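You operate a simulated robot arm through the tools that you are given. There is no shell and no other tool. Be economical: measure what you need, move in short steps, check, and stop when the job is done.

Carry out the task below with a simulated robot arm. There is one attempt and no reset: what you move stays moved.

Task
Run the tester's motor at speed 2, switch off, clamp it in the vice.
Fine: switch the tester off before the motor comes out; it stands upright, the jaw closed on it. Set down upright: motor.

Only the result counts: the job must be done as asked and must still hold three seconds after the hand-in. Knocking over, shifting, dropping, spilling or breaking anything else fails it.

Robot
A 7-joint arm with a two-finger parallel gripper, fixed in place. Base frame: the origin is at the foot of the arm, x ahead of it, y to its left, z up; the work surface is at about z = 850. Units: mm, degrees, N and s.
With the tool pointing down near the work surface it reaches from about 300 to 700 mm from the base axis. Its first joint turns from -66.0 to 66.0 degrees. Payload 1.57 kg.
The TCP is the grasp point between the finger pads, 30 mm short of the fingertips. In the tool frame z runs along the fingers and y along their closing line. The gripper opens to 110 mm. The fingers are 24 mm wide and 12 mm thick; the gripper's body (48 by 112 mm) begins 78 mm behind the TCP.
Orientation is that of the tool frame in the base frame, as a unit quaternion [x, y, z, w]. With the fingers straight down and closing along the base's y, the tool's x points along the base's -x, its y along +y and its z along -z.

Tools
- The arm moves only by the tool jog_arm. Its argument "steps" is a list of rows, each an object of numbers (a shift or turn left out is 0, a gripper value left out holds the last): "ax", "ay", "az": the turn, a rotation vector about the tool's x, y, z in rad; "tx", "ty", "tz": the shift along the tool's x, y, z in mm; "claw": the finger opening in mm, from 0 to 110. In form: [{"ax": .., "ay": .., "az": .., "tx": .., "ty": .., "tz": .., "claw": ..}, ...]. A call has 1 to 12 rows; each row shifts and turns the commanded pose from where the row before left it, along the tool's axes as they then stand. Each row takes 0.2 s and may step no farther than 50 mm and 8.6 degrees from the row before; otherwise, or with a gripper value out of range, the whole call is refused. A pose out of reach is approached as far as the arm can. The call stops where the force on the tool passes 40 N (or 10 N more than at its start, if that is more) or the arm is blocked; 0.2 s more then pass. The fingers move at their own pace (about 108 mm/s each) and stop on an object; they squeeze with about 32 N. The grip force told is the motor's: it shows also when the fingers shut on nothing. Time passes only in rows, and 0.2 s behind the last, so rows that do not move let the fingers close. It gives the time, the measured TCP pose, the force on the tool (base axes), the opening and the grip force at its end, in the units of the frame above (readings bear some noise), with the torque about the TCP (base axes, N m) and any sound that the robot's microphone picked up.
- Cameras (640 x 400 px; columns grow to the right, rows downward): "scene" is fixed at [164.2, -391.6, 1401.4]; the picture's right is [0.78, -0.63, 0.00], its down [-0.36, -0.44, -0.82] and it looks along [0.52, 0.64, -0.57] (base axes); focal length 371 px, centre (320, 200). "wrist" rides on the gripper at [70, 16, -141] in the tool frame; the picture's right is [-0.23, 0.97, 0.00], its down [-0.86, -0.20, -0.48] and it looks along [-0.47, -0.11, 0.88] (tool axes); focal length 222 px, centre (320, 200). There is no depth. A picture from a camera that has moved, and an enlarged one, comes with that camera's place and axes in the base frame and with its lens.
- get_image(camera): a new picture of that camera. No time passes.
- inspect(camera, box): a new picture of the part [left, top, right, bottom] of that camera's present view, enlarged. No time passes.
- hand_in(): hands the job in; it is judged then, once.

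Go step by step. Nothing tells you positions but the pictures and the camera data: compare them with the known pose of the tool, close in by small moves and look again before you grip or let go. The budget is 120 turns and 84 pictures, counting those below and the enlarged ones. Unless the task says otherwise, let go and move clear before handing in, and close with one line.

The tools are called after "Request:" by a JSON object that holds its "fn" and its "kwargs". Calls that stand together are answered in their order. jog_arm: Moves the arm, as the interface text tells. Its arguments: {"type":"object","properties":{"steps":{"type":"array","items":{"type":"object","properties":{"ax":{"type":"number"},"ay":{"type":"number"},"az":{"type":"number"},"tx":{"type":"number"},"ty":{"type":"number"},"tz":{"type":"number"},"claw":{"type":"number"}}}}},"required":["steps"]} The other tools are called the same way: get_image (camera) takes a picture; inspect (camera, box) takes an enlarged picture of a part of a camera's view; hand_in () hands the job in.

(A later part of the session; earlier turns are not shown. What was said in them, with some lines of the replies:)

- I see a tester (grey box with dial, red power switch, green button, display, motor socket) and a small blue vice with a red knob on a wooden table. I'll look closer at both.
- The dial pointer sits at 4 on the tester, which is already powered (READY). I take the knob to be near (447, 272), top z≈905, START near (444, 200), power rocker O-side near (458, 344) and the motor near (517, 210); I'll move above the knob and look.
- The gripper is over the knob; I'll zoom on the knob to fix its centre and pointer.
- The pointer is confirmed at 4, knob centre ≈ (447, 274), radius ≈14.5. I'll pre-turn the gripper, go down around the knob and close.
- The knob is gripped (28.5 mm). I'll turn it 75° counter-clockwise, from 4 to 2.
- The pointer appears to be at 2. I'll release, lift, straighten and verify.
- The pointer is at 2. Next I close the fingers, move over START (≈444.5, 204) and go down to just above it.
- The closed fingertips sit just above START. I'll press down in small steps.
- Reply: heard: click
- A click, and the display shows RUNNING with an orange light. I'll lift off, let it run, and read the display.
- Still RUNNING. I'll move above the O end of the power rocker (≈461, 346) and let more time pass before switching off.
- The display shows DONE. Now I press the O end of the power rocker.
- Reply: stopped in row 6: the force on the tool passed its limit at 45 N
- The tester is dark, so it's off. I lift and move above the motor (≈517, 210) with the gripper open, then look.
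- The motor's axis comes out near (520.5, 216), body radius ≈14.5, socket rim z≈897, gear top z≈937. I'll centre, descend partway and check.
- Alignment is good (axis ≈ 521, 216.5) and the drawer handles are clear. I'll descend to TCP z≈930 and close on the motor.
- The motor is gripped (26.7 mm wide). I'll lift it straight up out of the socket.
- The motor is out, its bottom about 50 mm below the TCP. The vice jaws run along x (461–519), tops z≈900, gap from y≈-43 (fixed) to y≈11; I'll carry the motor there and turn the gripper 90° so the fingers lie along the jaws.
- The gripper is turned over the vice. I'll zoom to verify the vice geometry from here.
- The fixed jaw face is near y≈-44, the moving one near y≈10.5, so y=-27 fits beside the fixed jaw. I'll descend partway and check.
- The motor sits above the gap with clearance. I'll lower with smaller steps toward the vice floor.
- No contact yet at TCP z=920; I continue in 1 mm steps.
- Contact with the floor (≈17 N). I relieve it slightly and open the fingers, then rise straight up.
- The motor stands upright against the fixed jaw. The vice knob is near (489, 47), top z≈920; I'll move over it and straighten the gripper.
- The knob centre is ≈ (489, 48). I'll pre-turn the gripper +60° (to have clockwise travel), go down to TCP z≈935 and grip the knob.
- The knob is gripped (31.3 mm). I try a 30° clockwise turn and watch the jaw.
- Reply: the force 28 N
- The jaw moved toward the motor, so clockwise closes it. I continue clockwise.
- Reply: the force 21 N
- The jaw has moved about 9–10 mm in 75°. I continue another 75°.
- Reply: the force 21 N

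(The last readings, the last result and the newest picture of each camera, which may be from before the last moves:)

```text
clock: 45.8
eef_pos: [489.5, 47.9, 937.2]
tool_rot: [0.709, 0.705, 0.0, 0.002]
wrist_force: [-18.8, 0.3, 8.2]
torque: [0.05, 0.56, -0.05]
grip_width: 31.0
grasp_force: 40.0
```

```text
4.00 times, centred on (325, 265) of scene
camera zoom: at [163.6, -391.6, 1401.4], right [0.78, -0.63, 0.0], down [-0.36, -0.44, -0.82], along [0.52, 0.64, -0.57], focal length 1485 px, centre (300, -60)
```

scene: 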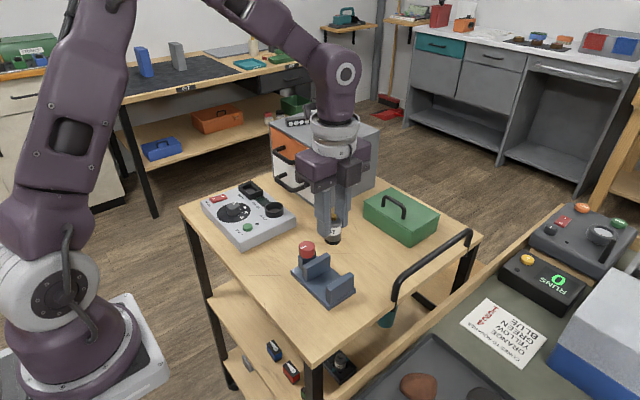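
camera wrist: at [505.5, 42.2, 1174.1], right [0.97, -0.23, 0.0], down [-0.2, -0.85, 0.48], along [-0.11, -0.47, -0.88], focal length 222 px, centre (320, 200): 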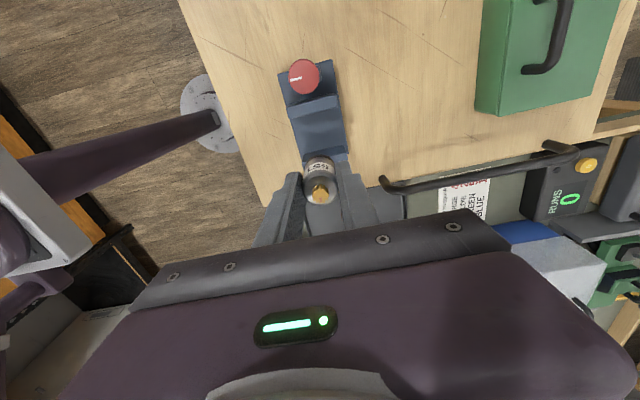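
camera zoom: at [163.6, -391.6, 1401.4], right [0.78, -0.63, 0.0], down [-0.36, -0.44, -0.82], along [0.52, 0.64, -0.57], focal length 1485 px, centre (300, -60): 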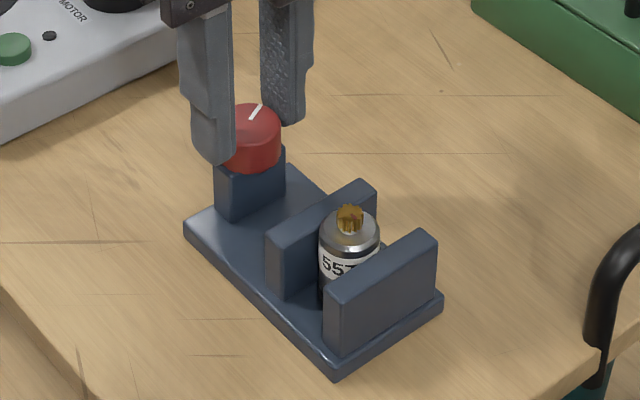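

About 19 mm of travel so far, roughly 7 mm left. I release the knob, lift, rewind the gripper 90°, regrip and go on.

Request:
{"fn": "jog_arm", "kwargs": {"steps": [{"claw": 55}, {"claw": 55}, {"tz": -25}, {"az": -0.131}, {"az": -0.131}, {"az": -0.131}, {"az": -0.131}, {"az": -0.131}, {"az": -0.131}, {"az": -0.131}, {"az": -0.131}]}}

Request:
{"fn": "jog_arm", "kwargs": {"steps": [{"az": -0.131}, {"az": -0.131}, {"az": -0.131}, {"az": -0.131}, {}]}}

Request:
{"fn": "inspect", "kwargs": {"camera": "wrist", "box": [220, 90, 400, 210]}}

Request:
{"fn": "inspect", "kwargs": {"camera": "scene", "box": [270, 215, 380, 315]}}

```text
clock: 48.2
eef_pos: [490.0, 47.8, 962.2]
tool_rot: [0.259, 0.966, 0.002, 0.001]
wrist_force: [0.0, -0.1, 0.2]
torque: [0.02, 0.0, 0.01]
grip_width: 54.8
grasp_force: 0.1
```

```text
clock: 49.4
eef_pos: [490.4, 48.9, 962.2]
tool_rot: [0.0, 1.0, 0.0, 0.002]
wrist_force: [0.1, -0.2, 0.5]
torque: [0.01, -0.03, 0.01]
grip_width: 54.8
grasp_force: 0.0
```

```text
3.33 times, centred on (310, 150) of wrist
camera zoom: at [420.9, 63.9, 1102.9], right [0.23, 0.97, 0.0], down [0.85, -0.2, 0.48], along [0.47, -0.11, -0.88], focal length 740 px, centre (353, 367)
```

zoom: 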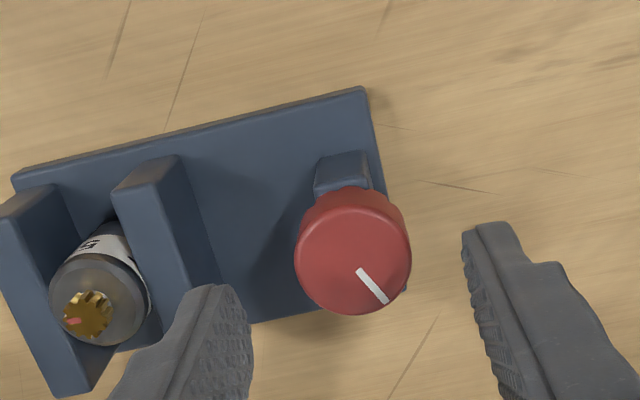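

```text
4.00 times, centred on (325, 265) of scene
camera zoom: at [164.2, -391.6, 1401.4], right [0.78, -0.63, 0.0], down [-0.36, -0.44, -0.82], along [0.52, 0.64, -0.57], focal length 1485 px, centre (300, -60)
```

zoom: 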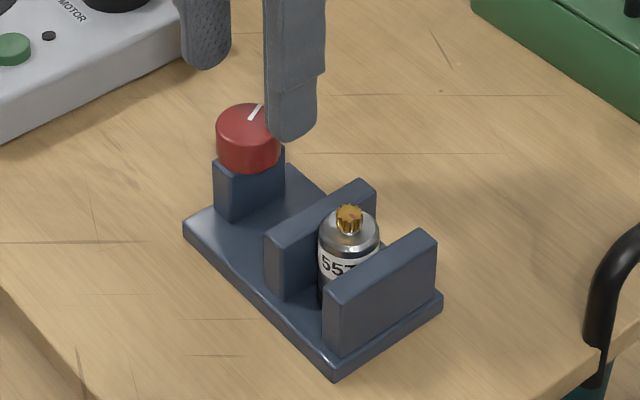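

The jaw holds its place. I go down again, grip the knob and turn a further 45°.

Request:
{"fn": "jog_arm", "kwargs": {"steps": [{"tz": 15}, {"tz": 12}, {"claw": 20}, {"claw": 20}, {"claw": 20}, {"az": 0.1309}, {"az": 0.1309}, {"az": 0.1309}, {"az": 0.1309}, {}]}}

Request:
{"fn": "inspect", "kwargs": {"camera": "scene", "box": [270, 215, 380, 315]}}

```text
clock: 51.6
eef_pos: [490.7, 48.2, 935.4]
tool_rot: [0.26, 0.966, 0.001, 0.001]
wrist_force: [1.0, 4.4, -2.4]
torque: [-0.01, -0.1, 0.81]
grip_width: 31.3
grasp_force: 40.1
```

```text
4.00 times, centred on (325, 265) of scene
camera zoom: at [164.3, -391.5, 1401.4], right [0.78, -0.63, 0.0], down [-0.36, -0.44, -0.82], along [0.52, 0.64, -0.57], focal length 1485 px, centre (300, -60)
```

zoom: 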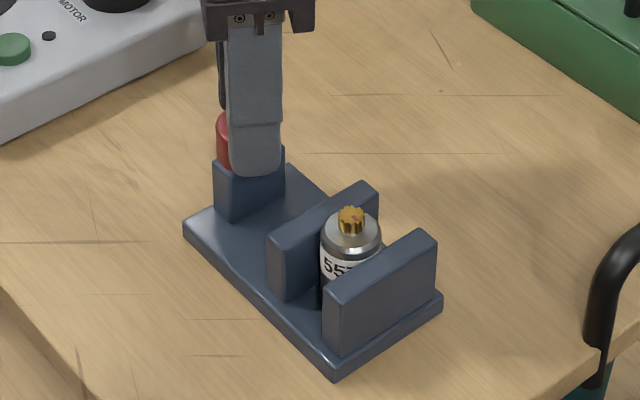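

There's now 0.8 N·m of resistance and the motor shifted slightly with the jaw: it seems to be gripped. I'll turn a little more and look closely.

Request:
{"fn": "jog_arm", "kwargs": {"steps": [{"az": 0.1}, {"az": 0.1}, {}]}}

Request:
{"fn": "inspect", "kwargs": {"camera": "scene", "box": [305, 240, 385, 300]}}

Request:
{"fn": "inspect", "kwargs": {"camera": "wrist", "box": [180, 80, 380, 220]}}

```text
clock: 52.4
eef_pos: [490.2, 46.4, 935.3]
tool_rot: [0.355, 0.935, 0.001, 0.001]
wrist_force: [-0.6, -3.5, 0.7]
torque: [-0.27, 0.12, 0.12]
grip_width: 31.4
grasp_force: 40.1
```

```text
6.67 times, centred on (345, 270) of scene
camera zoom: at [164.2, -391.7, 1401.3], right [0.78, -0.63, 0.0], down [-0.36, -0.44, -0.82], along [0.52, 0.64, -0.57], focal length 2475 px, centre (153, -267)
```

zoom: 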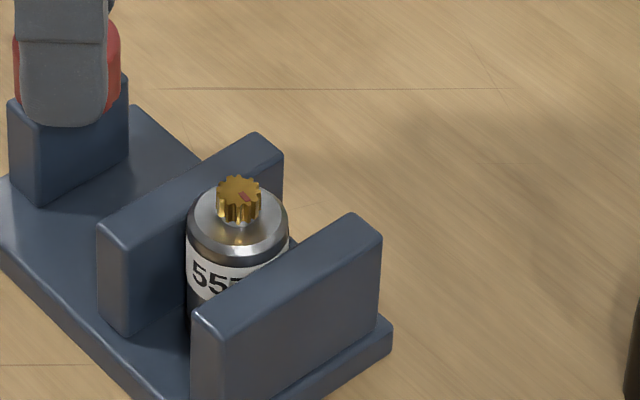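

```text
2.86 times, centred on (280, 150) of wrist
camera zoom: at [449.6, 105.8, 1075.7], right [0.82, 0.58, 0.0], down [0.51, -0.72, 0.48], along [0.28, -0.39, -0.88], focal length 635 px, centre (434, 343)
```

zoom: 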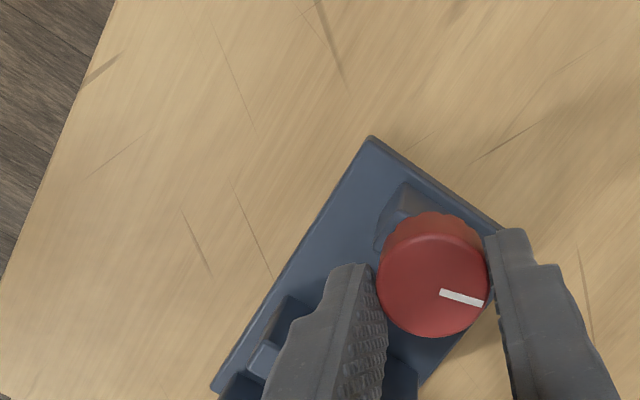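

The knob no longer turns with the fingers (they slipped), so the jaw appears tight. I'll release, rise and view the motor from above to verify.

Request:
{"fn": "jog_arm", "kwargs": {"steps": [{"claw": 55}, {"claw": 55}, {"tz": -30}, {"tz": -30}, {"az": -0.131}, {"az": -0.131}, {"az": -0.131}, {"az": -0.131}, {"az": -0.131}, {"az": -0.07, "tx": 30}, {"ty": -30, "tx": 20}, {"ty": -30}]}}

Request:
{"fn": "get_image", "kwargs": {"camera": "wrist"}}

Request:
{"fn": "inspect", "kwargs": {"camera": "scene", "box": [305, 240, 385, 300]}}

```text
clock: 55.0
eef_pos: [440.5, -9.5, 995.4]
tool_rot: [-0.001, 1.0, 0.0, 0.001]
wrist_force: [0.3, 1.0, -0.2]
torque: [0.0, -0.02, -0.01]
grip_width: 54.9
grasp_force: 0.0
```

```text
35 pictures are left
camera wrist: at [370.4, 5.2, 1136.0], right [0.23, 0.97, 0.0], down [0.85, -0.2, 0.48], along [0.47, -0.11, -0.88], focal length 222 px, centre (320, 200)
```

wrist: 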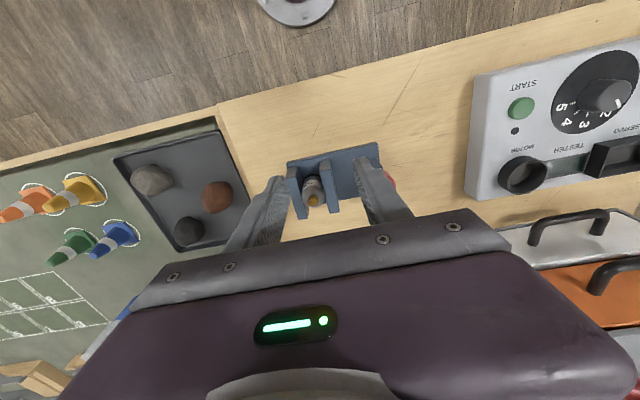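

```text
6.67 times, centred on (345, 270) of scene
camera zoom: at [164.2, -391.6, 1401.4], right [0.78, -0.63, 0.0], down [-0.36, -0.44, -0.82], along [0.52, 0.64, -0.57], focal length 2475 px, centre (153, -267)
```

zoom: 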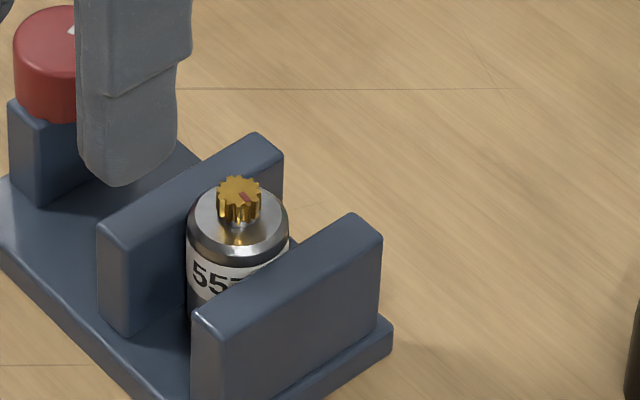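

Request:
{"fn": "inspect", "kwargs": {"camera": "wrist", "box": [275, 140, 365, 220]}}

```text
5.00 times, centred on (320, 180) of wrist
camera zoom: at [370.4, 5.2, 1136.0], right [0.23, 0.97, 0.0], down [0.85, -0.2, 0.48], along [0.47, -0.11, -0.88], focal length 1111 px, centre (320, 300)
```

zoom: 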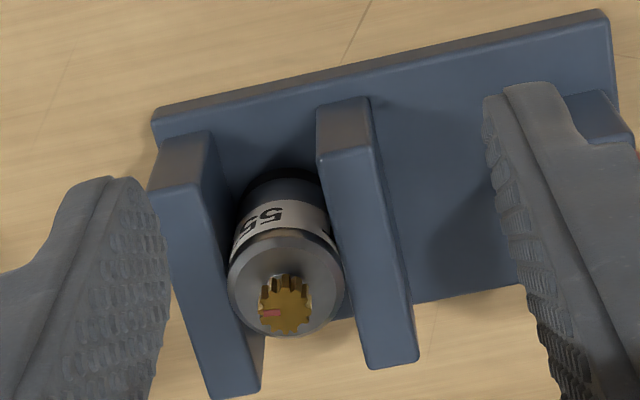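

The motor stands upright with both jaws against it (gap ≈ 27 mm, equal to its width), and the tester is off. I rise clear and take a last look.

Request:
{"fn": "jog_arm", "kwargs": {"steps": [{"tz": -40}, {"tz": -40}, {"tz": -40}, {"ty": 30}, {}]}}

Request:
{"fn": "get_image", "kwargs": {"camera": "scene"}}

Request:
{"fn": "inspect", "kwargs": {"camera": "scene", "box": [270, 215, 380, 315]}}

```text
clock: 56.2
eef_pos: [438.9, 20.4, 1116.3]
tool_rot: [-0.001, 1.0, 0.001, 0.001]
wrist_force: [-0.1, 0.8, -0.7]
torque: [-0.01, 0.01, 0.04]
grip_width: 54.9
grasp_force: 0.0
```

```text
32 pictures are left
```

scene: 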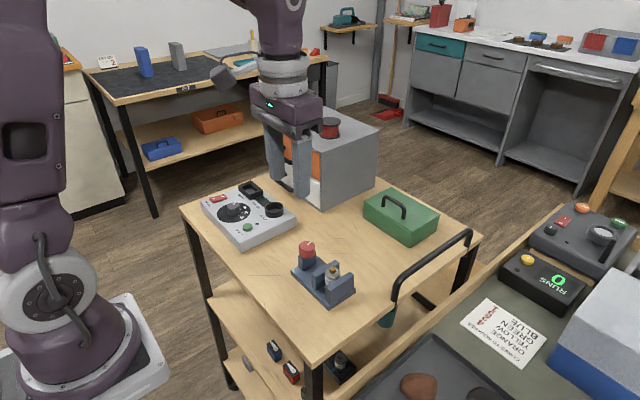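

```text
4.00 times, centred on (325, 265) of scene
camera zoom: at [164.2, -391.6, 1401.4], right [0.78, -0.63, 0.0], down [-0.36, -0.44, -0.82], along [0.52, 0.64, -0.57], focal length 1485 px, centre (300, -60)
```

zoom: 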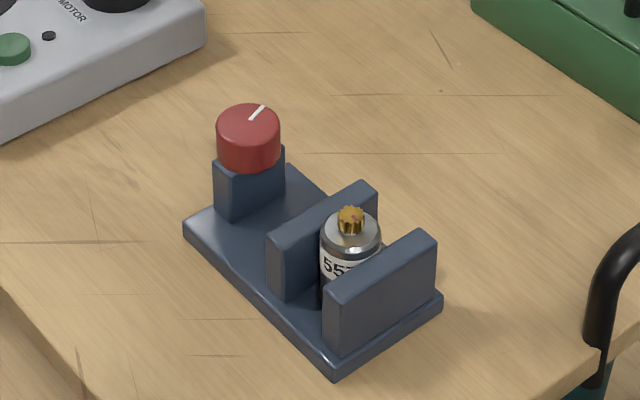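

The motor is clamped upright, the tester is dark, nothing else has moved, and the arm is clear. Handing in.

Request:
{"fn": "hand_in", "kwargs": {}}

```text
The job is handed in.
```

I ran the motor at speed 2 until the tester showed DONE, switched the tester off, and only then took the motor out. It now stands upright in the vice with the jaw closed on it.
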